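You operate a simulated robot arm through the tools that you are given. There is no shell and no other tool. Be economical: measure what you need, move in short steps, check, and stop when the job is done.

The job below is to be done with a simulated robot arm. You get a single attempt, and the scene is never put back.

TASK
Load the red paint into the viscometer and test it at 60 rpm.
Fine: leave the can loaded, the sliding tray in, the head down and the dial at that speed. Test no other can.

Only the result counts: the job must be done as asked and must still hold three seconds after the hand-in. Knocking over, shifting, dropping, spilling or breaking anything else fails it.

THE ROBOT
A 6-joint arm with a two-finger parallel gripper, fixed in place. Base frame: the origin is at the foot of the arm, x ahead of it, y to its left, z up; the work surface is at about z = 0.88. Lengths are in m, angles in rad, forces in N, time in s.
With the tool pointing down near the work surface it reaches from about 0.26 to 0.66 m from the base axis. Its first joint turns from -1.152 to 1.152 rad. Payload 2.9 kg.
The tool frame sits at the grasp point between the pads (the TCP): z along the fingers, y along the line on which they close. The tips reach 0.03 m beyond it. Largest opening 0.11 m; finger width 0.02, thickness 0.01; the body of the gripper, 0.048 by 0.112 m, starts 0.055 m behind the TCP.
Orientation is that of the tool frame in the base frame, as [roll, pitch, yaw] about the fixed x, y, z axes, in that order (R = Rz(yaw) Ry(pitch) Rx(roll)). With the fingers straight down and closing along the base's y, the tool's x points along the base's -x, its y along +y and its z along -z.

THE INTERFACE
- The arm moves only by the tool drive_tool. Its argument "targets" is one flat list of numbers, 7 for each row, row after row: the shift along the tool's x, y, z in m, then the turn, a rotation vector about the tool's x, y, z in rad, then the finger opening in m, from 0 to 0.11. In form: [tx, ty, tz, rx, ry, rz, fingers, tx, ty, tz, rx, ry, rz, fingers, ...]. A call has 1 to 8 rows; each row is the pose to reach, as a shift and turn from the pose commanded when the call began, along the tool's axes at that moment. A row lasts 0.2 s, in which the tool goes at most 0.05 m and 0.15 rad; a call with a longer step from one row to the next is refused whole, and so is a gripper value outside its range. A pose out of reach is approached as far as the arm can. The call stops where the force on the tool passes 70 N (or 10 N more than at its start, if that is more) or the arm is blocked; 0.2 s more then pass. The fingers move at their own pace (about 0.108 m/s each) and stop on an object; they squeeze with about 38 N. The grip force told is the motor's: it shows also when the fingers shut on nothing. Time passes only in rows, and 0.2 s behind the last, so rows that repeat a pose let the fingers close. The reply holds the time, the measured pose of the TCP, the force on the tool along the base axes, the opening and the grip force, in the units named above and with some noise, with the torque about the TCP (base axes, N m) and any sound that the robot's microphone picked up.
- Cameras (640 x 400 px; columns grow to the right, rows downward): "scene" is fixed at [0.0651, 0.4173, 1.407]; the picture's right is [-0.88, -0.48, 0.00], its down [-0.17, 0.31, -0.93] and it looks along [0.44, -0.82, -0.36] (base axes); focal length 318 px, centre (320, 200). "wrist" rides on the gripper at [0.072, 0.017, -0.103] in the tool frame; the picture's right is [-0.23, 0.97, 0.00], its down [-0.76, -0.18, -0.62] and it looks along [-0.61, -0.14, 0.78] (tool axes); focal length 222 px, centre (320, 200). There is no depth. A picture from a camera that has moved, and an enlarged one, comes with that camera's place and axes in the base frame and with its lens.
- get_image(camera): a new picture of that camera. It takes no simulated time.
- close_up(camera, box): a new picture of the part [left, top, right, bottom] of that camera's present view, enlarged. It takes no simulated time.
- close_job(): hands the job in; it is judged then, once.

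Work in short steps. Places have to be worked out from the pictures, the camera data and where the tool is seen: move nearer, look again, correct. Check each grasp and each placing, and mend what went wrong. You have 120 turns and 68 pictures in all, those below and enlarged ones among them. Open the gripper and draw the arm clear of the work before you hand the job in, unless the task says otherwise; then end with one line.

The tools are called after ">>>" as name(argument=value, ...) on one line, values as JSON. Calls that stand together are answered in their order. drive_tool: Moves the arm, as the interface text tells. Its arguments: {"type":"object","properties":{"targets":{"type":"array","items":{"type":"number"}}},"required":["targets"]} The other tools are called the same way: get_image (camera) takes a picture; close_up (camera, box) takes an enlarged picture of a part of a camera's view; close_job () hands the job in.

At the start:

```text
clock: 0.0
position: [0.3823, -0.0681, 1.2612]
ee_rot: [-3.139, 0.0, -3.141]
ft_force: [-0.3, -0.4, 0.1]
ft_torque: [0.02, 0.01, 0.0]
grip_width: 0.11
grasp_force: 0.0
```

scene: 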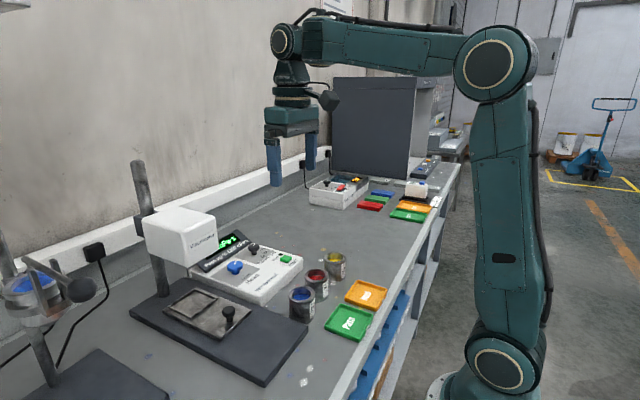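
wrist: 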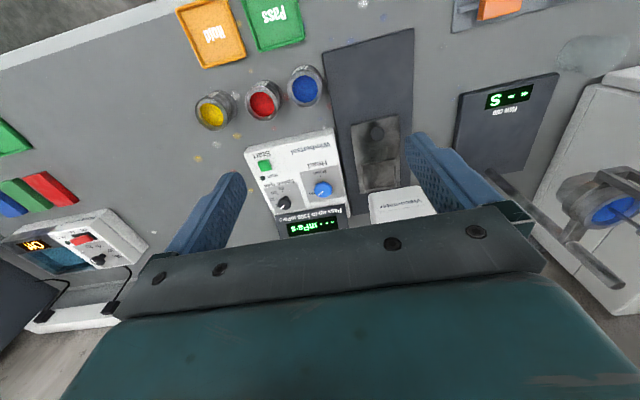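

The pictures show the viscometer, its control box and three cans (blue, red, yellow). I'll enlarge both views to read the details.

>>> close_up(camera="scene", box=[120, 200, 400, 375])

>>> close_up(camera="wrist", box=[180, 40, 460, 240])

```text
2.29 times, centred on (260, 288) of scene
camera zoom: at [0.0651, 0.4173, 1.407], right [-0.88, -0.48, 0.0], down [-0.17, 0.31, -0.93], along [0.44, -0.82, -0.36], focal length 726 px, centre (457, 0)
```

zoom: 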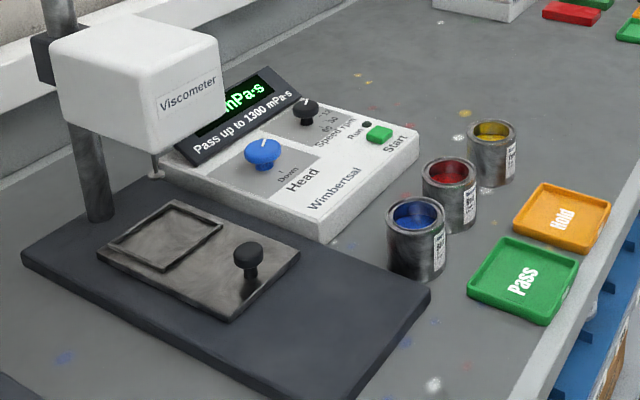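

```text
2.00 times, centred on (320, 140) of wrist
camera zoom: at [0.3095, -0.052, 1.3642], right [0.23, 0.97, 0.0], down [0.76, -0.18, 0.62], along [0.61, -0.14, -0.78], focal length 444 px, centre (320, 320)
```

zoom: 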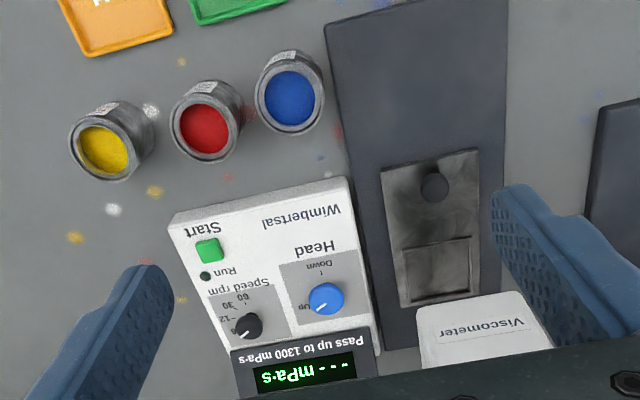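

Estimates so far: red can at about (0.40, -0.177), tray knob at about (0.51, 0.024), head knob at about (0.61, -0.11), speed dial at about (0.625, -0.21). I'll move closer to view the panel.

>>> drive_tool(targets=[-0.018, -0.008, 0.035, 0, 0, 0, 0.11, -0.035, -0.015, 0.07, 0, 0, 0, 0.11, -0.053, -0.022, 0.105, 0, 0, 0, 0.11, -0.07, -0.03, 0.14, 0, 0, 0, 0.11])

>>> get_image(camera="wrist")

```text
clock: 1.0
position: [0.4503, -0.0977, 1.1227]
ee_rot: [-3.139, 0.0, -3.14]
ft_force: [0.6, -0.1, 0.0]
ft_torque: [0.02, 0.0, 0.01]
grip_width: 0.1101
grasp_force: 0.0
```

```text
63 pictures are left
camera wrist: at [0.3786, -0.081, 1.2259], right [0.23, 0.97, 0.0], down [0.76, -0.18, 0.62], along [0.61, -0.14, -0.78], focal length 222 px, centre (320, 200)
```

wrist: 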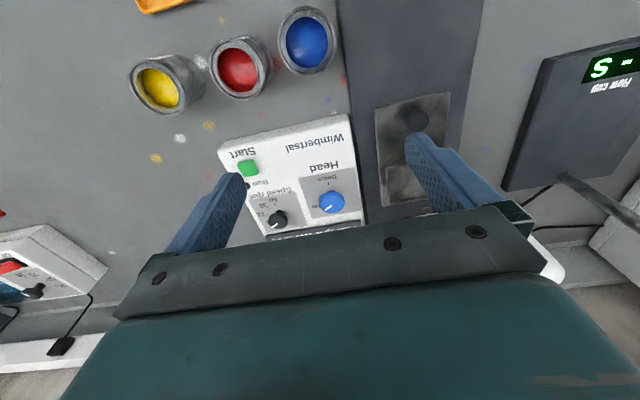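

I'll enlarge the panel to read the dial marks.

>>> close_up(camera="wrist", box=[220, 130, 360, 240])

>>> close_up(camera="scene", box=[185, 225, 305, 300])

```text
3.64 times, centred on (290, 185) of wrist
camera zoom: at [0.3786, -0.081, 1.2259], right [0.23, 0.97, 0.0], down [0.76, -0.18, 0.62], along [0.61, -0.14, -0.78], focal length 808 px, centre (429, 254)
```

zoom: 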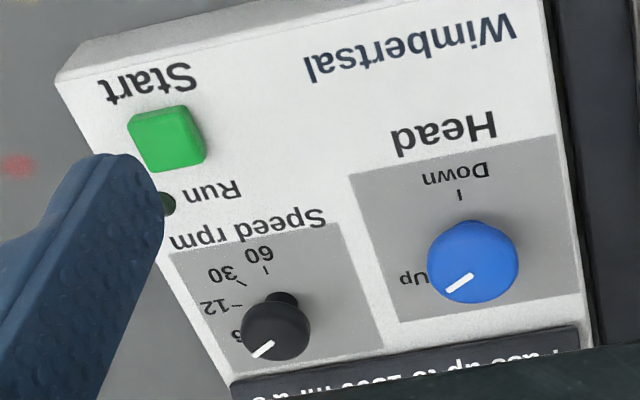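

```text
5.33 times, centred on (245, 262) of scene
camera zoom: at [0.0651, 0.4173, 1.407], right [-0.88, -0.48, 0.0], down [-0.17, 0.31, -0.93], along [0.44, -0.82, -0.36], focal length 1694 px, centre (720, -133)
```

zoom: 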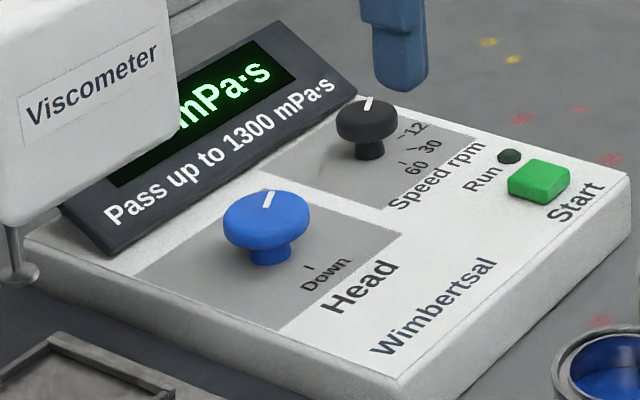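

The speed dial points at 6 now; 60 is toward the base, about 120° clockwise seen from above. The dial top is at about (0.628, -0.215, 0.94). I'll move above it, pre-turned by -1 rad.

>>> drive_tool(targets=[-0.0254, -0.0167, 0.0143, 0, 0, -0.143, 0.06, -0.0508, -0.0334, 0.0286, 0, 0, -0.286, 0.06, -0.0763, -0.0501, 0.0429, 0, 0, -0.429, 0.06, -0.1017, -0.0669, 0.0571, 0, 0, -0.571, 0.06, -0.1271, -0.0836, 0.0714, 0, 0, -0.714, 0.06, -0.1526, -0.1003, 0.0857, 0, 0, -0.857, 0.06, -0.178, -0.117, 0.1, 0, 0, -1.0, 0.06])

>>> get_image(camera="wrist")

>>> close_up(camera="scene", box=[185, 205, 305, 280])

```text
clock: 2.6
position: [0.6255, -0.2147, 1.0222]
ee_rot: [3.138, 0.0, -2.138]
ft_force: [1.3, -0.1, 7.1]
ft_torque: [-0.01, 0.01, 0.02]
grip_width: 0.0602
grasp_force: 0.0
```

```text
60 pictures are left
camera wrist: at [0.573, -0.2669, 1.1265], right [-0.7, 0.71, 0.0], down [0.56, 0.55, 0.62], along [0.44, 0.44, -0.78], focal length 222 px, centre (320, 200)
```

wrist: 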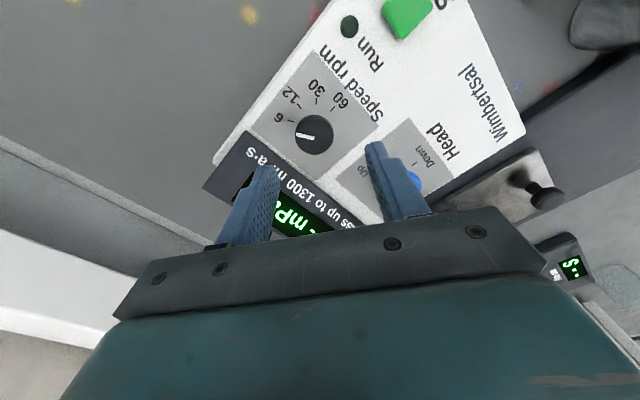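

```text
5.33 times, centred on (245, 242) of scene
camera zoom: at [0.0645, 0.4175, 1.407], right [-0.88, -0.48, 0.0], down [-0.17, 0.31, -0.93], along [0.45, -0.82, -0.35], focal length 1694 px, centre (720, -27)
```

zoom: 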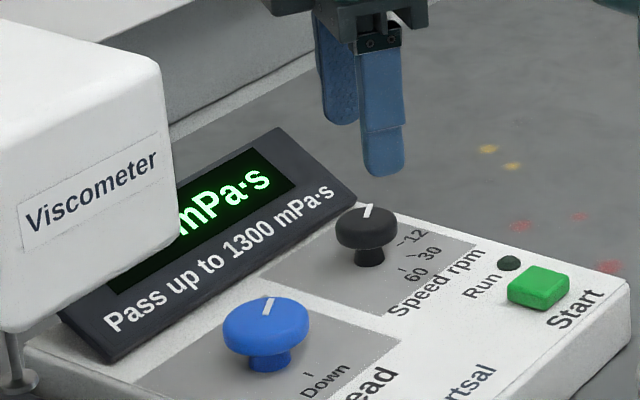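

The tool is over the dial; the wrist view puts the dial at (0.630, -0.2165), with about 120° from 6 to 60. I'll go down around the dial with the fingers still open.

>>> drive_tool(targets=[0, -0.004, 0.025, 0, 0, 0, 0.06, 0, -0.004, 0.05, 0, 0, 0, 0.06, 0, -0.004, 0.07, 0, 0, 0, 0.06, 0, -0.004, 0.07, 0, 0, 0, 0.06])

>>> close_up(camera="scene", box=[185, 205, 305, 280])

>>> get_image(camera="wrist")

```text
clock: 3.6
position: [0.6329, -0.2185, 0.953]
ee_rot: [-3.141, 0.001, -2.14]
ft_force: [0.9, 0.0, -0.3]
ft_torque: [0.0, -0.02, -0.02]
grip_width: 0.0601
grasp_force: 0.0
```

```text
5.33 times, centred on (245, 242) of scene
camera zoom: at [0.0651, 0.4173, 1.407], right [-0.88, -0.48, 0.0], down [-0.17, 0.31, -0.93], along [0.44, -0.82, -0.36], focal length 1694 px, centre (720, -27)
```

zoom: 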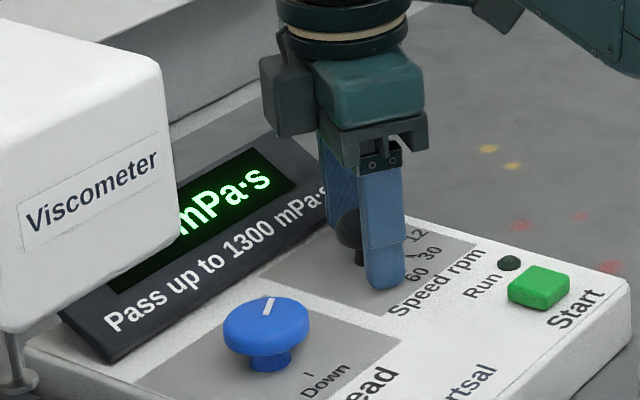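

```text
57 pictures are left
camera wrist: at [0.5798, -0.2689, 1.0555], right [-0.7, 0.72, 0.0], down [0.56, 0.55, 0.62], along [0.45, 0.43, -0.78], focal length 222 px, centre (320, 200)
```

wrist: 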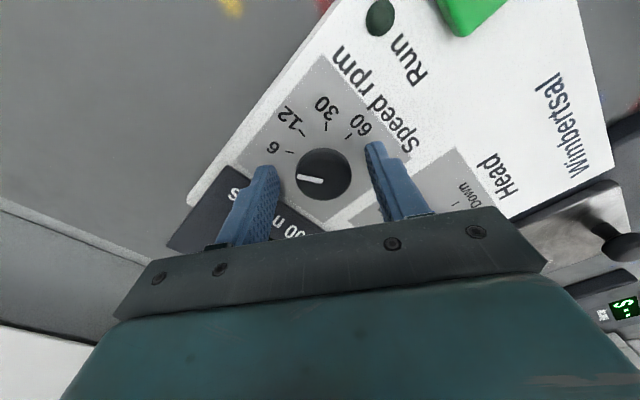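

The dial sits between the fingers and nearly centred, so I'll close on it.

>>> drive_tool(targets=[0.0016, 0.0025, 0, 0, 0, 0, 0.06, 0.0016, 0.0025, 0, 0, 0, 0, 0.02, 0.0016, 0.0025, 0, 0, 0, 0, 0.02])

```text
clock: 4.4
position: [0.6294, -0.2173, 0.9527]
ee_rot: [-3.14, -0.002, -2.141]
ft_force: [4.5, -3.2, -2.1]
ft_torque: [0.4, -0.5, -0.07]
grip_width: 0.0334
grasp_force: 44.9
```

The grip holds on the 33 mm dial. I'll turn +1.05 rad about tool z and then check.

>>> drive_tool(targets=[0, 0, 0, 0, 0, 0.15, 0.02, 0, 0, 0, 0, 0, 0.3, 0.02, 0, 0, 0, 0, 0, 0.45, 0.02, 0, 0, 0, 0, 0, 0.6, 0.02, 0, 0, 0, 0, 0, 0.75, 0.02, 0, 0, 0, 0, 0, 0.9, 0.02, 0, 0, 0, 0, 0, 1.05, 0.02])

>>> get_image(camera="wrist")

```text
clock: 6.0
position: [0.6301, -0.2166, 0.9519]
ee_rot: [-3.139, -0.001, 3.093]
ft_force: [-13.1, 23.8, 19.0]
ft_torque: [0.45, 1.12, 0.04]
grip_width: 0.0332
grasp_force: 45.0
```

```text
56 pictures are left
camera wrist: at [0.5582, -0.1961, 1.0555], right [0.27, 0.96, 0.0], down [0.75, -0.21, 0.62], along [0.6, -0.17, -0.78], focal length 222 px, centre (320, 200)
```

wrist: 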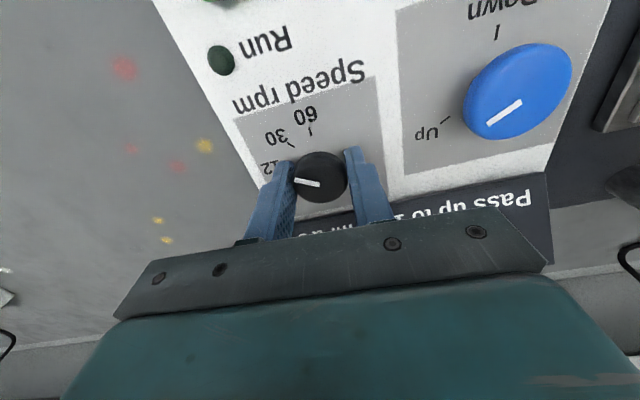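

The dial is following, with the pointer past 12. I'll turn another 1.05 rad and check.

>>> drive_tool(targets=[0, 0, 0, 0, 0, 0.15, 0.02, 0, 0, 0, 0, 0, 0.3, 0.02, 0, 0, 0, 0, 0, 0.45, 0.02, 0, 0, 0, 0, 0, 0.6, 0.02, 0, 0, 0, 0, 0, 0.75, 0.02, 0, 0, 0, 0, 0, 0.9, 0.02, 0, 0, 0, 0, 0, 1.05, 0.02])

>>> close_up(camera="wrist", box=[220, 60, 440, 220])

>>> close_up(camera="scene", box=[185, 205, 305, 280])

```text
clock: 7.6
position: [0.6307, -0.2163, 0.9526]
ee_rot: [3.139, 0.003, 2.043]
ft_force: [-0.6, 18.7, 14.4]
ft_torque: [0.28, 0.18, 0.33]
grip_width: 0.0332
grasp_force: 44.7
```

```text
2.50 times, centred on (330, 140) of wrist
camera zoom: at [0.6124, -0.1449, 1.0547], right [0.97, 0.24, 0.0], down [0.19, -0.76, 0.63], along [0.15, -0.61, -0.78], focal length 555 px, centre (295, 350)
```

zoom: 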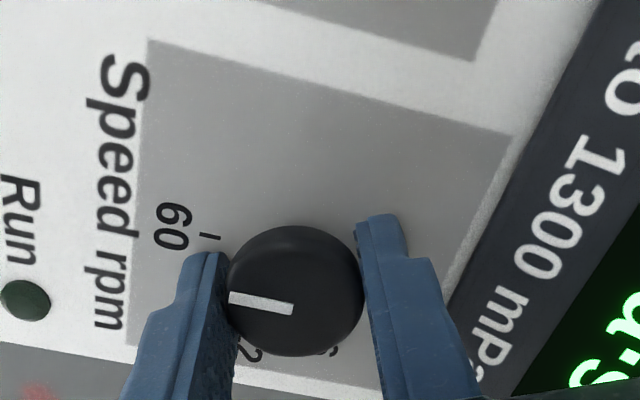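

```text
5.33 times, centred on (245, 242) of scene
camera zoom: at [0.0648, 0.4179, 1.4068], right [-0.88, -0.48, 0.0], down [-0.17, 0.31, -0.94], along [0.44, -0.82, -0.35], focal length 1694 px, centre (720, -27)
```

zoom: 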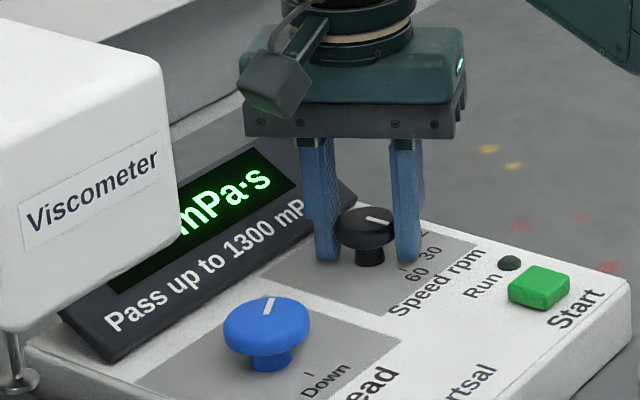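

The pointer now aims straight toward the base, in line with the 60 tick. I'll release, lift and verify.

>>> drive_tool(targets=[0, 0, 0, 0, 0, 0, 0.06, 0, 0, 0, 0, 0, 0, 0.06, 0, 0, -0.04, 0, 0, 0, 0.06, 0, 0, -0.08, 0, 0, -0.15, 0.06, 0, 0, -0.12, 0, 0, -0.3, 0.06, 0, 0, -0.12, 0, 0, -0.45, 0.06, 0, 0, -0.12, 0, 0, -0.6, 0.06, 0, 0, -0.12, 0, 0, -0.75, 0.06])

>>> close_up(camera="wrist", box=[220, 60, 440, 220])

```text
clock: 9.4
position: [0.6066, -0.2254, 1.062]
ee_rot: [-3.138, -0.002, 2.795]
ft_force: [0.9, -0.1, -0.6]
ft_torque: [-0.06, 0.0, -0.01]
grip_width: 0.0598
grasp_force: 0.1
out of reach, approached as far as the arm can: row 4, 5, 6, 7, 8
```

```text
2.50 times, centred on (330, 140) of wrist
camera zoom: at [0.5434, -0.1846, 1.1652], right [0.54, 0.84, 0.0], down [0.66, -0.43, 0.62], along [0.52, -0.34, -0.78], focal length 555 px, centre (295, 350)
```

zoom: 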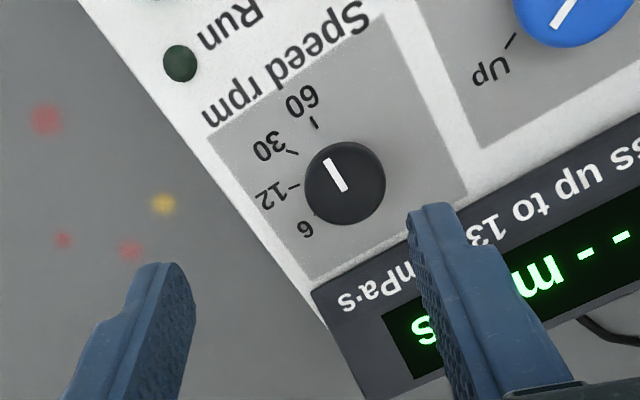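

The dial is set exactly on 60. Next I'll move back to view the tray.

>>> drive_tool(targets=[0.035, 0.02, -0.005, 0, 0, -0.05, 0.06, 0.07, 0.04, -0.01, 0, 0, -0.1, 0.06, 0.105, 0.06, -0.015, 0, 0, -0.15, 0.06, 0.14, 0.08, -0.02, 0, 0, -0.2, 0.06, 0.175, 0.1, -0.025, 0, 0, -0.25, 0.06, 0.21, 0.122, -0.03, 0, 0, -0.3, 0.06, 0.243, 0.142, -0.03, 0, 0, -0.348, 0.06])

>>> get_image(camera="wrist")

>>> close_up(camera="scene", box=[120, 150, 320, 390])

```text
clock: 11.0
position: [0.4272, -0.0063, 1.0919]
ee_rot: [-3.139, -0.001, 3.14]
ft_force: [-0.5, -0.1, -1.2]
ft_torque: [0.0, 0.0, 0.01]
grip_width: 0.06
grasp_force: 0.0
```

```text
52 pictures are left
camera wrist: at [0.355, 0.011, 1.1953], right [0.23, 0.97, 0.0], down [0.76, -0.18, 0.62], along [0.61, -0.14, -0.78], focal length 222 px, centre (320, 200)
```

wrist: 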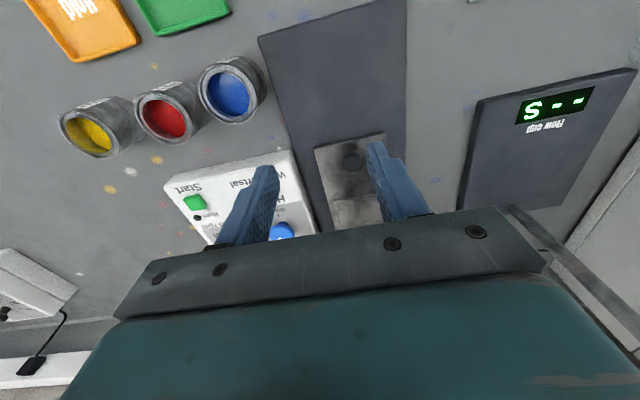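

```text
1.67 times, centred on (220, 270) of scene
camera zoom: at [0.0651, 0.4173, 1.407], right [-0.88, -0.48, 0.0], down [-0.17, 0.31, -0.93], along [0.44, -0.82, -0.36], focal length 529 px, centre (487, 83)
```

zoom: 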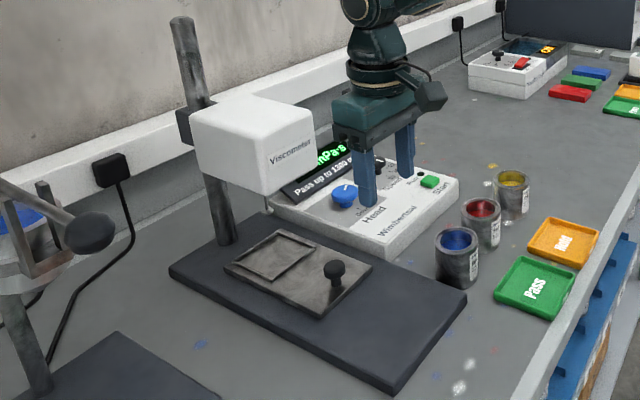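

The tray is in, and its knob is at about (0.504, 0.021), top at z≈0.935. I'll go above it and turn so the fingers straddle it along x.

>>> drive_tool(targets=[-0.0096, 0.0034, 0.01, 0, 0, -0.145, 0.06, -0.0192, 0.0068, 0.02, 0, 0, -0.29, 0.06, -0.029, 0.01, 0.03, 0, 0, -0.435, 0.06, -0.0385, 0.0135, 0.04, 0, 0, -0.58, 0.06, -0.048, 0.017, 0.05, 0, 0, -0.725, 0.06, -0.058, 0.02, 0.06, 0, 0, -0.87, 0.06, -0.0675, 0.0236, 0.07, 0, 0, -1.015, 0.06, -0.077, 0.027, 0.08, 0, 0, -1.16, 0.06])

>>> drive_tool(targets=[0, 0, 0, 0, 0, -0.14, 0.06, 0, 0, 0, 0, 0, -0.28, 0.06, 0, 0, 0, 0, 0, -0.41, 0.06])

>>> get_image(camera="wrist")

```text
clock: 12.8
position: [0.4901, 0.0113, 1.0124]
ee_rot: [3.116, -0.023, -2.037]
ft_force: [-30.7, -4.6, -1.1]
ft_torque: [0.45, -3.07, -0.38]
grip_width: 0.06
grasp_force: 0.0
stopped in row 8: the force on the tool passed its limit at 90 N (the readings are from after the stop); the commanded pose is now the measured one
```

```text
clock: 13.6
position: [0.4954, 0.0136, 1.0133]
ee_rot: [3.121, -0.007, -1.615]
ft_force: [0.1, 0.2, -0.3]
ft_torque: [0.02, 0.02, -0.01]
grip_width: 0.0601
grasp_force: 0.1
```

```text
50 pictures are left
camera wrist: at [0.4778, -0.0576, 1.1169], right [-0.96, 0.27, 0.02], down [0.22, 0.76, 0.61], along [0.15, 0.59, -0.79], focal length 222 px, centre (320, 200)
```

wrist: 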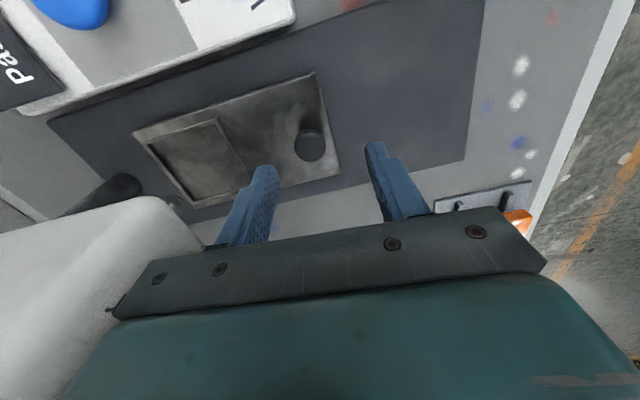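

The gripper body touched the head housing, so the head reaches nearer than I judged. I'll check that nothing moved.

>>> close_up(camera="scene", box=[120, 150, 320, 390])

>>> get_image(camera="scene")

```text
1.67 times, centred on (220, 270) of scene
camera zoom: at [0.0651, 0.4173, 1.407], right [-0.88, -0.48, 0.0], down [-0.17, 0.31, -0.93], along [0.44, -0.82, -0.36], focal length 529 px, centre (487, 83)
```

zoom: 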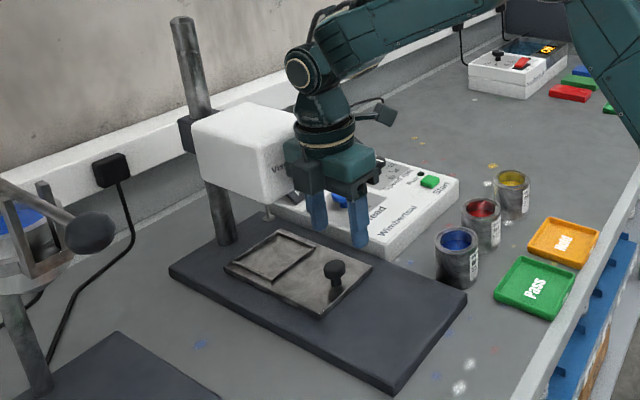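

```text
48 pictures are left
```

scene: 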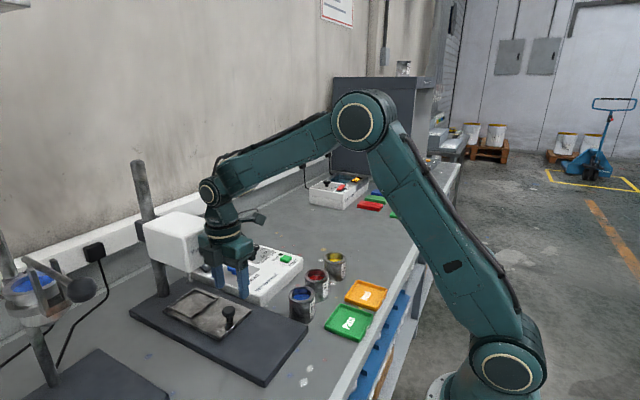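

Nothing was displaced. I'll back off toward the base, level the tool and turn it back so the fingers close along y, which keeps the body clear of the head.

>>> drive_tool(targets=[0, 0.03, 0, 0.01, -0.0035, 0, 0.06, 0, 0.06, 0, 0.0206, -0.007, 0, 0.06])

>>> drive_tool(targets=[0, 0, 0, 0, 0, 0.145, 0.06, 0, 0, 0, 0, 0, 0.29, 0.06, 0, 0, 0, 0, 0, 0.435, 0.06, 0, 0, 0, 0, 0, 0.58, 0.06, 0, 0, 0, 0, 0, 0.725, 0.06, 0, 0, 0, 0, 0, 0.87, 0.06, 0, 0, 0, 0, 0, 1.015, 0.06, 0, 0, 0, 0, 0, 1.16, 0.06])

>>> drive_tool(targets=[0, 0, 0, 0, 0, 0.13, 0.06, 0, 0, 0, 0, 0, 0.26, 0.06, 0, 0, 0, 0, 0, 0.366, 0.06])

>>> get_image(camera="wrist")

```text
clock: 14.2
position: [0.4333, 0.016, 1.015]
ee_rot: [3.138, -0.001, -1.621]
ft_force: [-0.2, -0.1, -0.7]
ft_torque: [-0.03, 0.01, -0.02]
grip_width: 0.0602
grasp_force: 0.1
```

```text
clock: 16.0
position: [0.4336, 0.015, 1.0143]
ee_rot: [3.141, -0.005, -2.785]
ft_force: [-1.0, -0.7, -0.5]
ft_torque: [-0.02, -0.03, 0.0]
grip_width: 0.0599
grasp_force: 0.1
```

```text
clock: 16.8
position: [0.4329, 0.0147, 1.0138]
ee_rot: [-3.14, -0.005, 3.131]
ft_force: [-0.2, -0.8, 1.0]
ft_torque: [0.02, -0.01, 0.01]
grip_width: 0.0601
grasp_force: 0.0
```

```text
47 pictures are left
camera wrist: at [0.3622, 0.0324, 1.118], right [0.24, 0.97, 0.0], down [0.76, -0.18, 0.62], along [0.6, -0.15, -0.78], focal length 222 px, centre (320, 200)
```

wrist: 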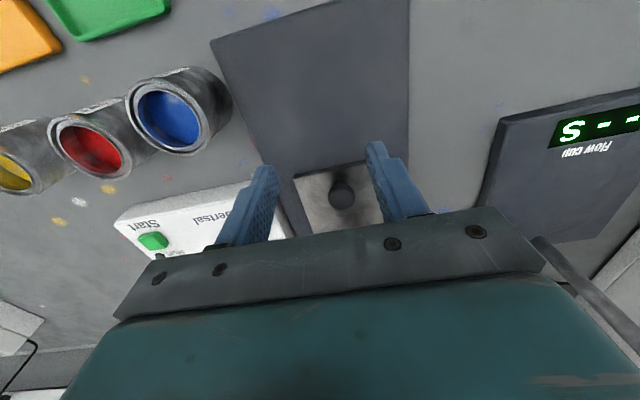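

The knob is confirmed at (0.503, 0.021). I'll go down with the fingers either side of it.

>>> drive_tool(targets=[-0.025, 0.0022, 0.015, 0, 0, 0, 0.06, -0.05, 0.0044, 0.03, 0, 0, 0, 0.06, -0.069, 0.0066, 0.05, 0, 0, 0, 0.06, -0.069, 0.0066, 0.075, 0, 0, 0, 0.06])

>>> close_up(camera="scene", box=[120, 200, 320, 325])

```text
clock: 17.8
position: [0.5011, 0.0224, 0.9415]
ee_rot: [-3.141, -0.004, 3.136]
ft_force: [-4.9, -0.6, 8.8]
ft_torque: [0.29, 0.05, 0.15]
grip_width: 0.0596
grasp_force: 0.0
```

```text
3.20 times, centred on (220, 262) of scene
camera zoom: at [0.0648, 0.4173, 1.407], right [-0.88, -0.48, 0.0], down [-0.17, 0.31, -0.93], along [0.44, -0.82, -0.35], focal length 1016 px, centre (640, 0)
```

zoom: 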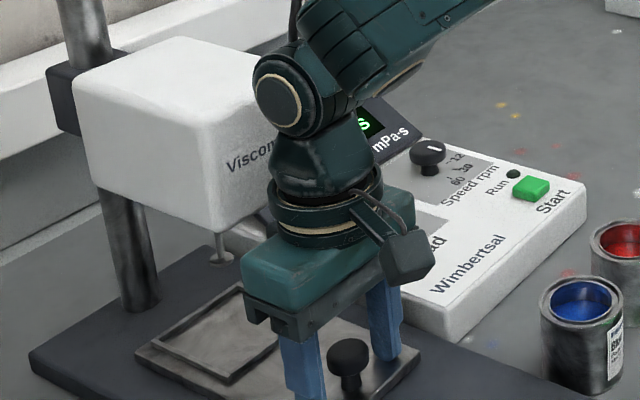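

The fingers straddle the knob. I'll close on it.

>>> drive_tool(targets=[0, 0, 0, 0, 0, 0, 0.01, 0, 0, 0, 0, 0, 0, 0.01, 0, 0, 0, 0, 0, 0, 0.01])

```text
clock: 18.6
position: [0.5032, 0.0202, 0.9422]
ee_rot: [-3.138, -0.002, 3.129]
ft_force: [1.5, -18.6, 11.2]
ft_torque: [-0.24, -0.81, -0.11]
grip_width: 0.0272
grasp_force: 45.2
```

The knob is gripped (27 mm). I'll pull the tray toward the base in small steps.

>>> drive_tool(targets=[0.015, -0.001, 0, 0, 0, 0, 0.01, 0.03, -0.001, 0, 0, 0, 0, 0.01, 0.045, -0.001, 0, 0, 0, 0, 0.01, 0.06, -0.001, 0, 0, 0, 0, 0.01])

>>> close_up(camera="scene", box=[120, 200, 320, 390])

```text
clock: 19.6
position: [0.4431, 0.0196, 0.9408]
ee_rot: [3.141, -0.001, 3.136]
ft_force: [0.6, -2.9, 37.6]
ft_torque: [0.12, 0.97, 0.08]
grip_width: 0.0274
grasp_force: 45.0
```

```text
2.11 times, centred on (220, 295) of scene
camera zoom: at [0.0646, 0.4172, 1.4071], right [-0.88, -0.48, 0.0], down [-0.17, 0.31, -0.93], along [0.45, -0.82, -0.35], focal length 669 px, centre (530, 0)
```

zoom: 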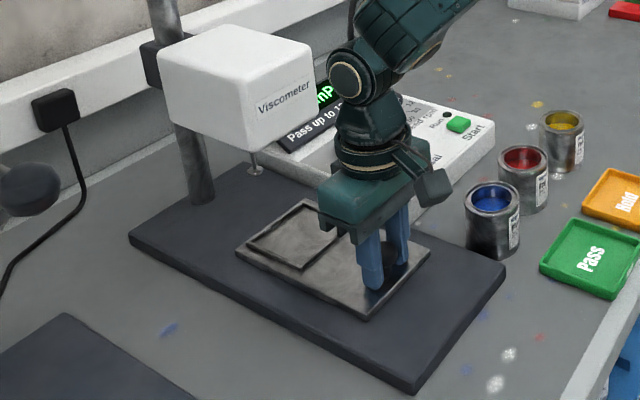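

The tray slides, though there is some vertical load. I'll ease up 2 mm and pull 5 cm more.

>>> drive_tool(targets=[0, 0, -0.002, 0, 0, 0, 0.01, 0.0125, 0, -0.002, 0, 0, 0, 0.01, 0.025, 0, -0.002, 0, 0, 0, 0.01, 0.0375, 0, -0.002, 0, 0, 0, 0.01, 0.05, 0, -0.002, 0, 0, 0, 0.01])

>>> close_up(camera="scene", box=[120, 200, 320, 390])

```text
clock: 20.8
position: [0.3914, 0.0196, 0.9401]
ee_rot: [-3.138, -0.01, 3.134]
ft_force: [1.0, -1.6, -11.0]
ft_torque: [0.14, -0.39, 0.04]
grip_width: 0.0273
grasp_force: 44.7
```

```text
2.11 times, centred on (220, 295) of scene
camera zoom: at [0.0652, 0.4172, 1.407], right [-0.88, -0.48, 0.0], down [-0.17, 0.31, -0.93], along [0.44, -0.82, -0.36], focal length 669 px, centre (530, 0)
```

zoom: 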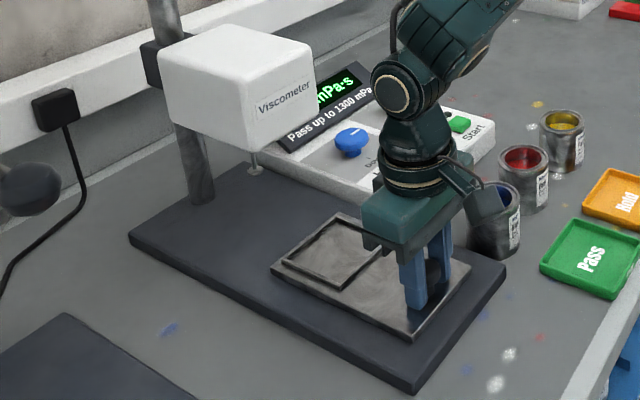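

The tray is about 0.11 m out. I'll pull 3 cm more for extra clearance from the head and then release.

>>> drive_tool(targets=[0.01, 0, 0, 0, 0, 0, 0.01, 0.02, 0, 0, 0, 0, 0, 0.01, 0.03, 0, 0, 0, 0, 0, 0.01])

```text
clock: 21.6
position: [0.3633, 0.02, 0.9432]
ee_rot: [-3.139, -0.007, 3.132]
ft_force: [-0.1, -9.5, -29.0]
ft_torque: [-0.08, 0.37, -0.03]
grip_width: 0.0272
grasp_force: 44.7
```

The tray is now out by 0.14 m. I'll release, rise and look.

>>> drive_tool(targets=[0, 0, 0.002, 0, 0, 0, 0.01, 0, 0, 0.002, 0, 0, 0, 0.06, 0, 0, 0.002, 0, 0, 0, 0.06, 0, 0, -0.04, 0, 0, 0, 0.06, 0, 0, -0.08, 0, 0, 0, 0.07, 0, 0, -0.12, 0, 0, 0, 0.08])

>>> get_image(camera="wrist")

>>> get_image(camera="scene")

```text
clock: 23.0
position: [0.3638, 0.0199, 1.0674]
ee_rot: [-3.141, -0.005, 3.135]
ft_force: [-0.1, -0.4, -0.9]
ft_torque: [-0.02, -0.01, -0.02]
grip_width: 0.08
grasp_force: 0.0
```

```text
43 pictures are left
camera wrist: at [0.2926, 0.0373, 1.1698], right [0.23, 0.97, 0.0], down [0.76, -0.18, 0.62], along [0.6, -0.15, -0.78], focal length 222 px, centre (320, 200)
```

wrist: 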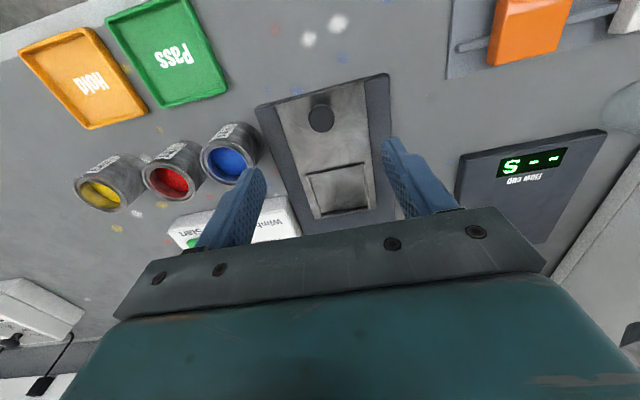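

```text
42 pictures are left
```

scene: 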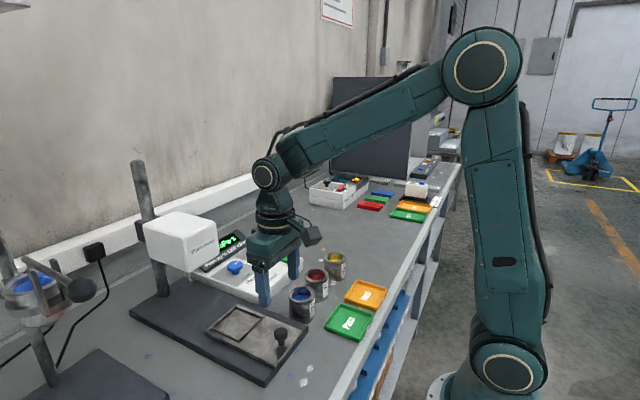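

The recess is now at about (0.489, 0.019) and the red can at about (0.398, -0.18). I'll move above the red can, turning so the fingers close along x and avoid its neighbours.

>>> drive_tool(targets=[-0.004, -0.025, 0, 0, 0, -0.145, 0.1, -0.008, -0.05, 0, 0, 0, -0.29, 0.1, -0.013, -0.075, 0, 0, 0, -0.435, 0.1, -0.017, -0.1, 0, 0, 0, -0.58, 0.1, -0.021, -0.125, 0, 0, 0, -0.725, 0.1, -0.025, -0.15, 0, 0, 0, -0.87, 0.1, -0.03, -0.175, 0, 0, 0, -1.015, 0.1, -0.034, -0.2, 0, 0, 0, -1.16, 0.1])

>>> drive_tool(targets=[0, 0, 0, 0, 0, -0.14, 0.1, 0, 0, 0, 0, 0, -0.28, 0.1, 0, 0, 0, 0, 0, -0.41, 0.1])

>>> get_image(camera="wrist")

>>> close_up(camera="scene", box=[260, 225, 380, 345])

```text
clock: 24.8
position: [0.3945, -0.1799, 1.0598]
ee_rot: [3.138, -0.004, -1.986]
ft_force: [0.3, 0.4, -0.3]
ft_torque: [0.06, 0.01, -0.01]
grip_width: 0.1002
grasp_force: 0.1
```

```text
clock: 25.6
position: [0.3956, -0.1788, 1.0604]
ee_rot: [3.136, -0.003, -1.576]
ft_force: [0.6, -0.1, -0.5]
ft_torque: [-0.03, 0.03, -0.01]
grip_width: 0.1001
grasp_force: 0.1
```

```text
41 pictures are left
camera wrist: at [0.3794, -0.2513, 1.1647], right [-0.97, 0.23, 0.0], down [0.18, 0.76, 0.62], along [0.14, 0.6, -0.78], focal length 222 px, centre (320, 200)
```

wrist: 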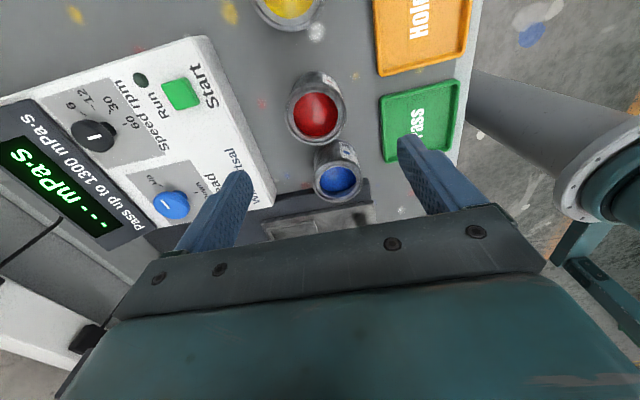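

```text
3.33 times, centred on (320, 285) of scene
camera zoom: at [0.0651, 0.4173, 1.407], right [-0.88, -0.48, 0.0], down [-0.17, 0.31, -0.93], along [0.44, -0.82, -0.36], focal length 1059 px, centre (320, -83)
```

zoom: 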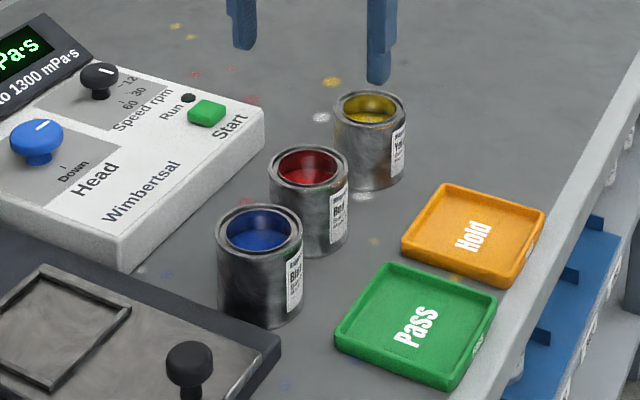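

The label and colour confirm the middle can is red, at about (0.398, -0.184). I'll descend around it with a 0.085 opening.

>>> drive_tool(targets=[0.005, -0.0015, 0.03, 0, 0, 0, 0.085, 0.005, -0.0015, 0.06, 0, 0, 0, 0.085, 0.005, -0.0015, 0.09, 0, 0, 0, 0.085, 0.005, -0.0015, 0.115, 0, 0, 0, 0.085, 0.005, -0.0015, 0.14, 0, 0, 0, 0.085])

>>> close_up(camera="scene", box=[260, 205, 380, 345])

>>> get_image(camera="wrist")

```text
clock: 26.8
position: [0.3974, -0.1824, 0.923]
ee_rot: [3.137, 0.0, -1.579]
ft_force: [0.4, 0.0, 0.6]
ft_torque: [-0.01, -0.04, 0.0]
grip_width: 0.0849
grasp_force: 0.0
```

```text
2.86 times, centred on (320, 275) of scene
camera zoom: at [0.0651, 0.4173, 1.407], right [-0.88, -0.48, 0.0], down [-0.17, 0.31, -0.93], along [0.44, -0.82, -0.36], focal length 907 px, centre (320, -14)
```

zoom: 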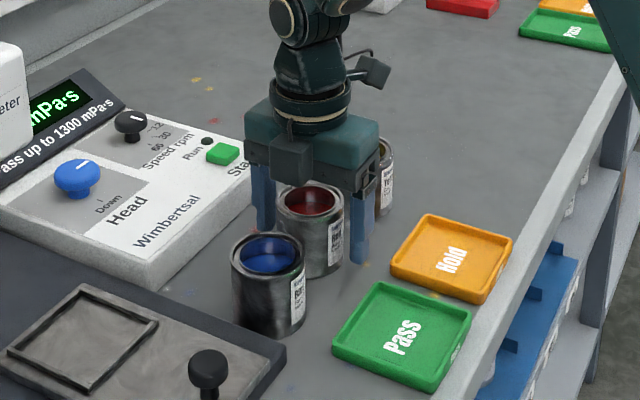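

```text
38 pictures are left
camera wrist: at [0.381, -0.2548, 1.0269], right [-0.97, 0.24, 0.0], down [0.19, 0.76, 0.62], along [0.14, 0.6, -0.78], focal length 222 px, centre (320, 200)
```

wrist: 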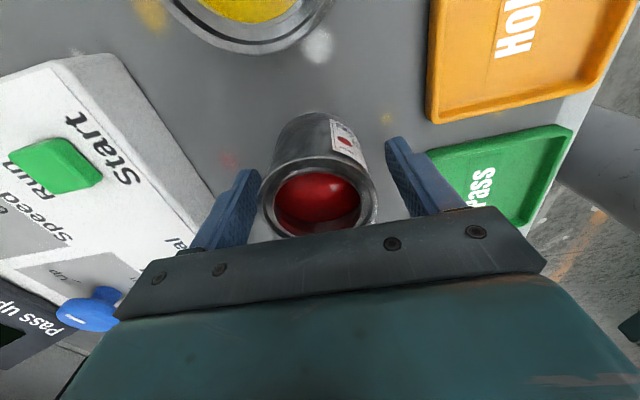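

The can is centred between the fingers. I'll go down 5 mm more and close.

>>> drive_tool(targets=[0, 0, 0.005, 0, 0, 0, 0.085, 0, 0, 0.005, 0, 0, 0, 0.05, 0, 0, 0.005, 0, 0, 0, 0.05, 0, 0, 0.005, 0, 0, 0, 0.05])

```text
clock: 27.8
position: [0.3971, -0.183, 0.9188]
ee_rot: [3.137, -0.002, -1.578]
ft_force: [1.4, -0.6, 2.4]
ft_torque: [-0.07, -0.15, 0.03]
grip_width: 0.0612
grasp_force: 38.0
```

The can is gripped (61 mm). I'll lift it straight up, gently.

>>> drive_tool(targets=[0, 0, -0.012, 0, 0, 0, 0.05, 0, 0, -0.025, 0, 0, 0, 0.05, 0, 0, -0.04, 0, 0, 0, 0.05, 0, 0, -0.055, 0, 0, 0, 0.05, 0, 0, -0.07, 0, 0, 0, 0.05, 0, 0, -0.082, 0, 0, 0, 0.05, 0, 0, -0.09, 0, 0, 0, 0.05])

>>> close_up(camera="scene", box=[200, 185, 380, 345])

```text
clock: 29.4
position: [0.3975, -0.1838, 1.0078]
ee_rot: [3.137, -0.002, -1.578]
ft_force: [0.9, 0.5, -1.4]
ft_torque: [0.01, 0.0, 0.01]
grip_width: 0.0612
grasp_force: 38.2
```

```text
2.50 times, centred on (290, 265) of scene
camera zoom: at [0.0651, 0.4173, 1.407], right [-0.88, -0.48, 0.0], down [-0.17, 0.31, -0.93], along [0.44, -0.82, -0.36], focal length 794 px, centre (395, 38)
```

zoom: 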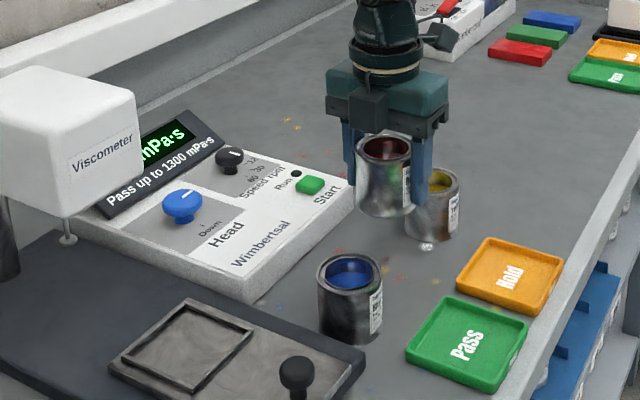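

The can lifted cleanly. I'll carry it slowly to the tray side, turning back so the fingers close along y.

>>> drive_tool(targets=[-0.012, 0, 0, 0, 0, 0.1, 0.05, -0.035, -0.003, 0, 0, 0, 0.25, 0.05, -0.062, -0.006, 0, 0, 0, 0.4, 0.05, -0.09, -0.01, 0, 0, 0, 0.55, 0.05, -0.12, -0.015, 0, 0, 0, 0.7, 0.05, -0.15, -0.02, 0, 0, 0, 0.85, 0.05, -0.178, -0.025, 0, 0, 0, 1.0, 0.05, -0.2, -0.03, 0, 0, 0, 1.13, 0.05])

>>> drive_tool(targets=[0, 0, 0, 0, 0, 0.13, 0.05, 0, 0, 0, 0, 0, 0.26, 0.05, 0, 0, 0, 0, 0, 0.36, 0.05, 0, 0, 0, 0, 0, 0.43, 0.05])

>>> get_image(camera="wrist")

```text
clock: 31.2
position: [0.4291, 0.0151, 1.0076]
ee_rot: [-3.141, -0.003, -2.71]
ft_force: [-0.1, 0.5, -1.7]
ft_torque: [-0.03, -0.03, 0.01]
grip_width: 0.0612
grasp_force: 37.8
```

```text
clock: 32.2
position: [0.4305, 0.0154, 1.0067]
ee_rot: [3.141, -0.003, -3.141]
ft_force: [0.3, 0.4, -2.6]
ft_torque: [-0.03, -0.01, -0.01]
grip_width: 0.0613
grasp_force: 38.6
```

```text
36 pictures are left
camera wrist: at [0.3581, 0.0323, 1.1099], right [0.23, 0.97, 0.0], down [0.76, -0.18, 0.62], along [0.6, -0.14, -0.78], focal length 222 px, centre (320, 200)
```

wrist: 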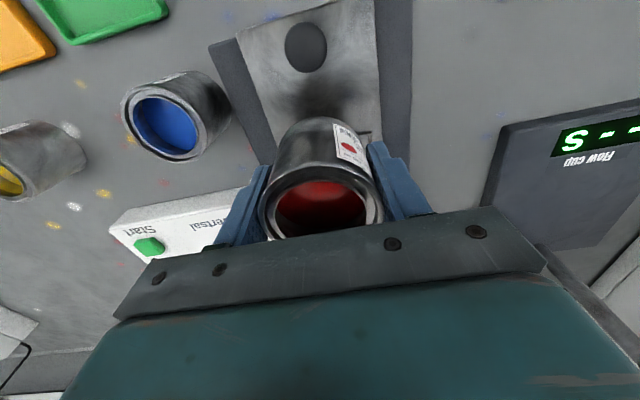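

I need a precise frame position, since the can fits the frame with only a few mm to spare. I'll take an enlarged scene view.

>>> close_up(camera="scene", box=[190, 270, 320, 370])

```text
4.00 times, centred on (255, 320) of scene
camera zoom: at [0.0651, 0.4173, 1.407], right [-0.88, -0.48, 0.0], down [-0.17, 0.31, -0.93], along [0.44, -0.82, -0.36], focal length 1270 px, centre (580, -280)
```

zoom: 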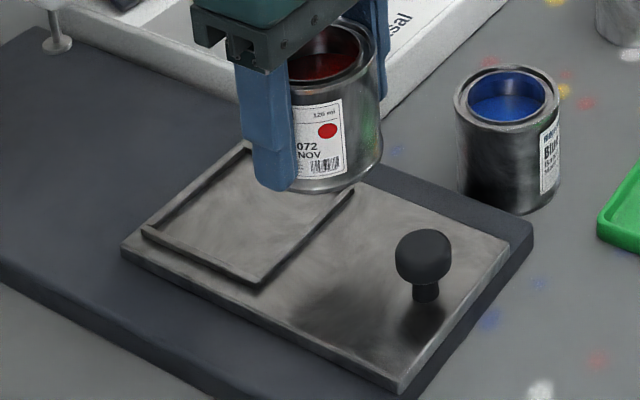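

Combining the cameras with the known knob y, the frame centre is at about (0.486, 0.019). I'll carry the can over it, stopping with its base about 1 cm above the rim.

>>> drive_tool(targets=[-0.01, 0.001, 0, 0, 0, 0, 0.05, -0.025, 0.002, 0.005, 0, 0, 0, 0.05, -0.04, 0.003, 0.012, 0, 0, 0, 0.05, -0.05, 0.0036, 0.025, 0, 0, 0, 0.05, -0.0555, 0.0036, 0.038, 0, 0, 0, 0.05, -0.0555, 0.0036, 0.044, 0, 0, 0, 0.05])

>>> close_up(camera="scene", box=[190, 270, 320, 370])

>>> close_up(camera="wrist", box=[220, 60, 440, 220])

```text
clock: 33.6
position: [0.4873, 0.0197, 0.9606]
ee_rot: [-3.14, -0.005, -3.142]
ft_force: [0.0, -0.1, -2.4]
ft_torque: [-0.04, 0.01, -0.03]
grip_width: 0.0612
grasp_force: 38.2
```

```text
4.00 times, centred on (255, 320) of scene
camera zoom: at [0.0651, 0.4173, 1.407], right [-0.88, -0.48, 0.0], down [-0.17, 0.31, -0.93], along [0.44, -0.82, -0.36], focal length 1270 px, centre (580, -280)
```

zoom: 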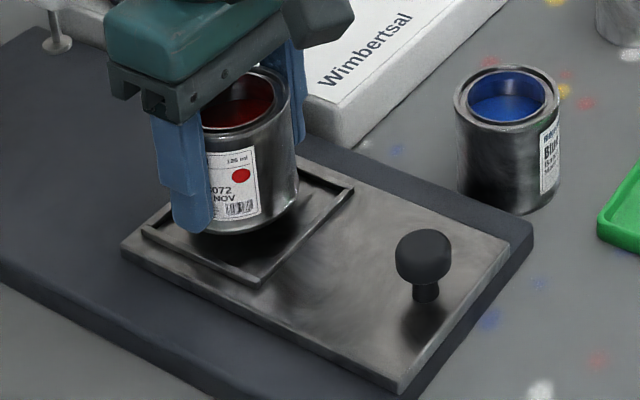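

```text
2.50 times, centred on (330, 140) of wrist
camera zoom: at [0.4144, 0.0367, 1.0637], right [0.22, 0.97, 0.0], down [0.76, -0.17, 0.62], along [0.6, -0.14, -0.78], focal length 555 px, centre (295, 350)
```

zoom: 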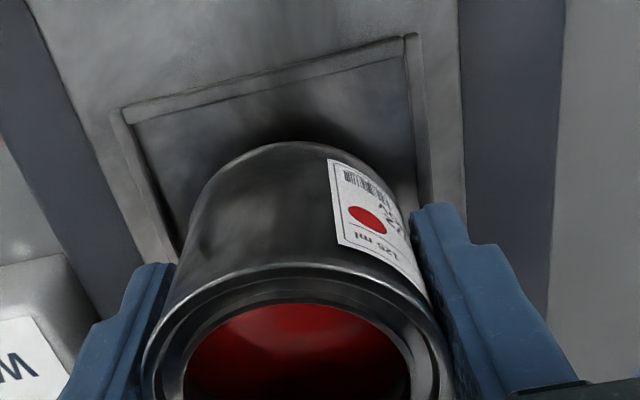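

The wrist view shows the can inside the frame: inner x 0.449–0.525, y centre 0.020. I'll shift 2 mm back and lower slowly.

>>> drive_tool(targets=[0.002, 0, 0.005, 0, 0, 0, 0.05, 0.002, 0, 0.01, 0, 0, 0, 0.05, 0.002, 0, 0.014, 0, 0, 0, 0.05, 0.002, 0, 0.017, 0, 0, 0, 0.05])

>>> close_up(camera="scene", box=[190, 270, 320, 370])

```text
clock: 34.6
position: [0.4833, 0.0191, 0.9481]
ee_rot: [-3.139, 0.004, -3.139]
ft_force: [1.1, 2.5, 25.6]
ft_torque: [0.12, -0.14, 0.06]
grip_width: 0.0617
grasp_force: 37.9
```

```text
4.00 times, centred on (255, 320) of scene
camera zoom: at [0.0647, 0.4174, 1.407], right [-0.88, -0.48, 0.0], down [-0.17, 0.31, -0.93], along [0.44, -0.82, -0.35], focal length 1270 px, centre (580, -280)
```

zoom: 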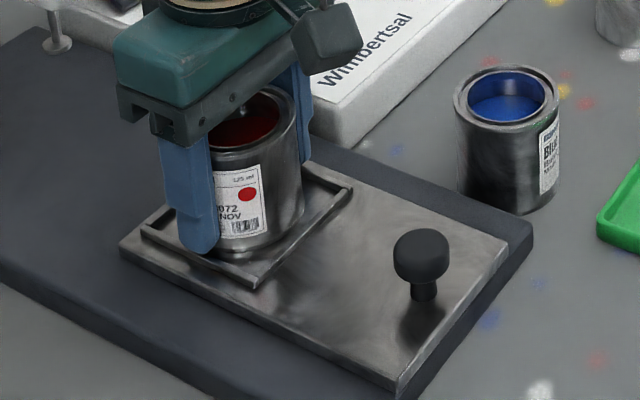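

There is contact at z=0.948. I'll check from the wrist whether the can is on the floor of the frame or on its rim.

>>> close_up(camera="wrist", box=[220, 40, 440, 200])

```text
2.50 times, centred on (330, 120) of wrist
camera zoom: at [0.4111, 0.0359, 1.0502], right [0.22, 0.97, 0.0], down [0.76, -0.17, 0.63], along [0.61, -0.14, -0.78], focal length 555 px, centre (295, 400)
```

zoom: 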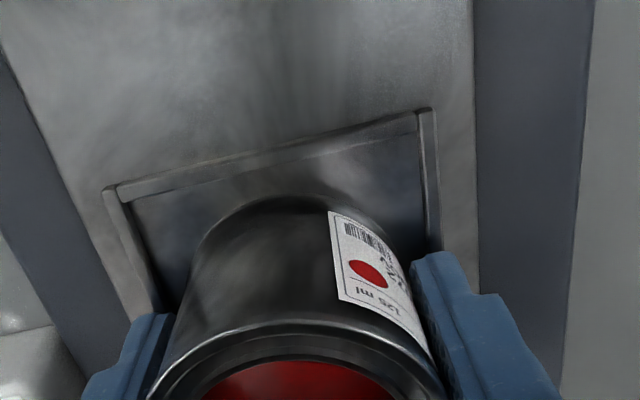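

The can is inside the frame with clear gaps, resting on its floor. I'll ease the load, release and rise.

>>> drive_tool(targets=[0.002, 0, -0.002, 0, 0, 0, 0.05, 0.002, 0, -0.002, 0, 0, 0, 0.075, 0.002, 0, -0.002, 0, 0, 0, 0.085, 0.002, 0, -0.012, 0, 0, 0, 0.085, 0.002, 0, -0.04, 0, 0, 0, 0.085, 0.03, 0, -0.07, 0, 0, 0, 0.085, 0.07, 0, -0.09, 0, 0, 0, 0.085])

>>> get_image(camera="wrist")

>>> close_up(camera="scene", box=[190, 270, 320, 370])

```text
clock: 36.2
position: [0.4134, 0.0171, 1.0358]
ee_rot: [-3.139, -0.005, -3.138]
ft_force: [-0.2, 0.6, 0.2]
ft_torque: [0.02, -0.03, 0.0]
grip_width: 0.085
grasp_force: 0.0
```

```text
30 pictures are left
camera wrist: at [0.3412, 0.0342, 1.1405], right [0.22, 0.97, 0.0], down [0.77, -0.17, 0.62], along [0.6, -0.14, -0.78], focal length 222 px, centre (320, 200)
```

wrist: 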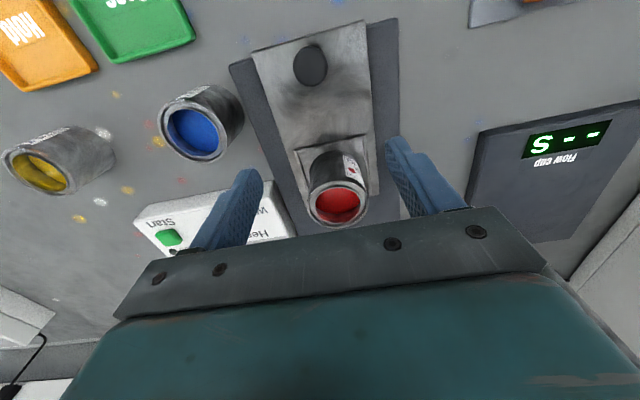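

```text
4.00 times, centred on (255, 320) of scene
camera zoom: at [0.0651, 0.4173, 1.407], right [-0.88, -0.48, 0.0], down [-0.17, 0.31, -0.93], along [0.44, -0.82, -0.36], focal length 1270 px, centre (580, -280)
```

zoom: 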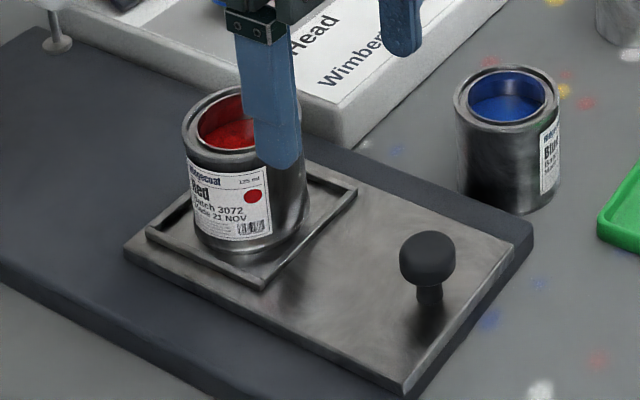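

The can stands upright in the frame. Next I'll go over the tray knob at (0.364, 0.020) and descend to grip it.

>>> drive_tool(targets=[0.025, 0.002, 0, 0, 0, 0, 0.07, 0.05, 0.003, 0, 0, 0, 0, 0.06, 0.05, 0.003, 0.03, 0, 0, 0, 0.06, 0.05, 0.003, 0.06, 0, 0, 0, 0.06, 0.05, 0.003, 0.091, 0, 0, 0, 0.06, 0.05, 0.003, 0.091, 0, 0, 0, 0.01, 0.05, 0.003, 0.091, 0, 0, 0, 0.01])

```text
clock: 37.8
position: [0.3616, 0.0198, 0.9445]
ee_rot: [-3.135, -0.004, 3.139]
ft_force: [-0.8, -23.0, -1.1]
ft_torque: [-0.25, -0.61, -0.18]
grip_width: 0.0273
grasp_force: 44.9
```

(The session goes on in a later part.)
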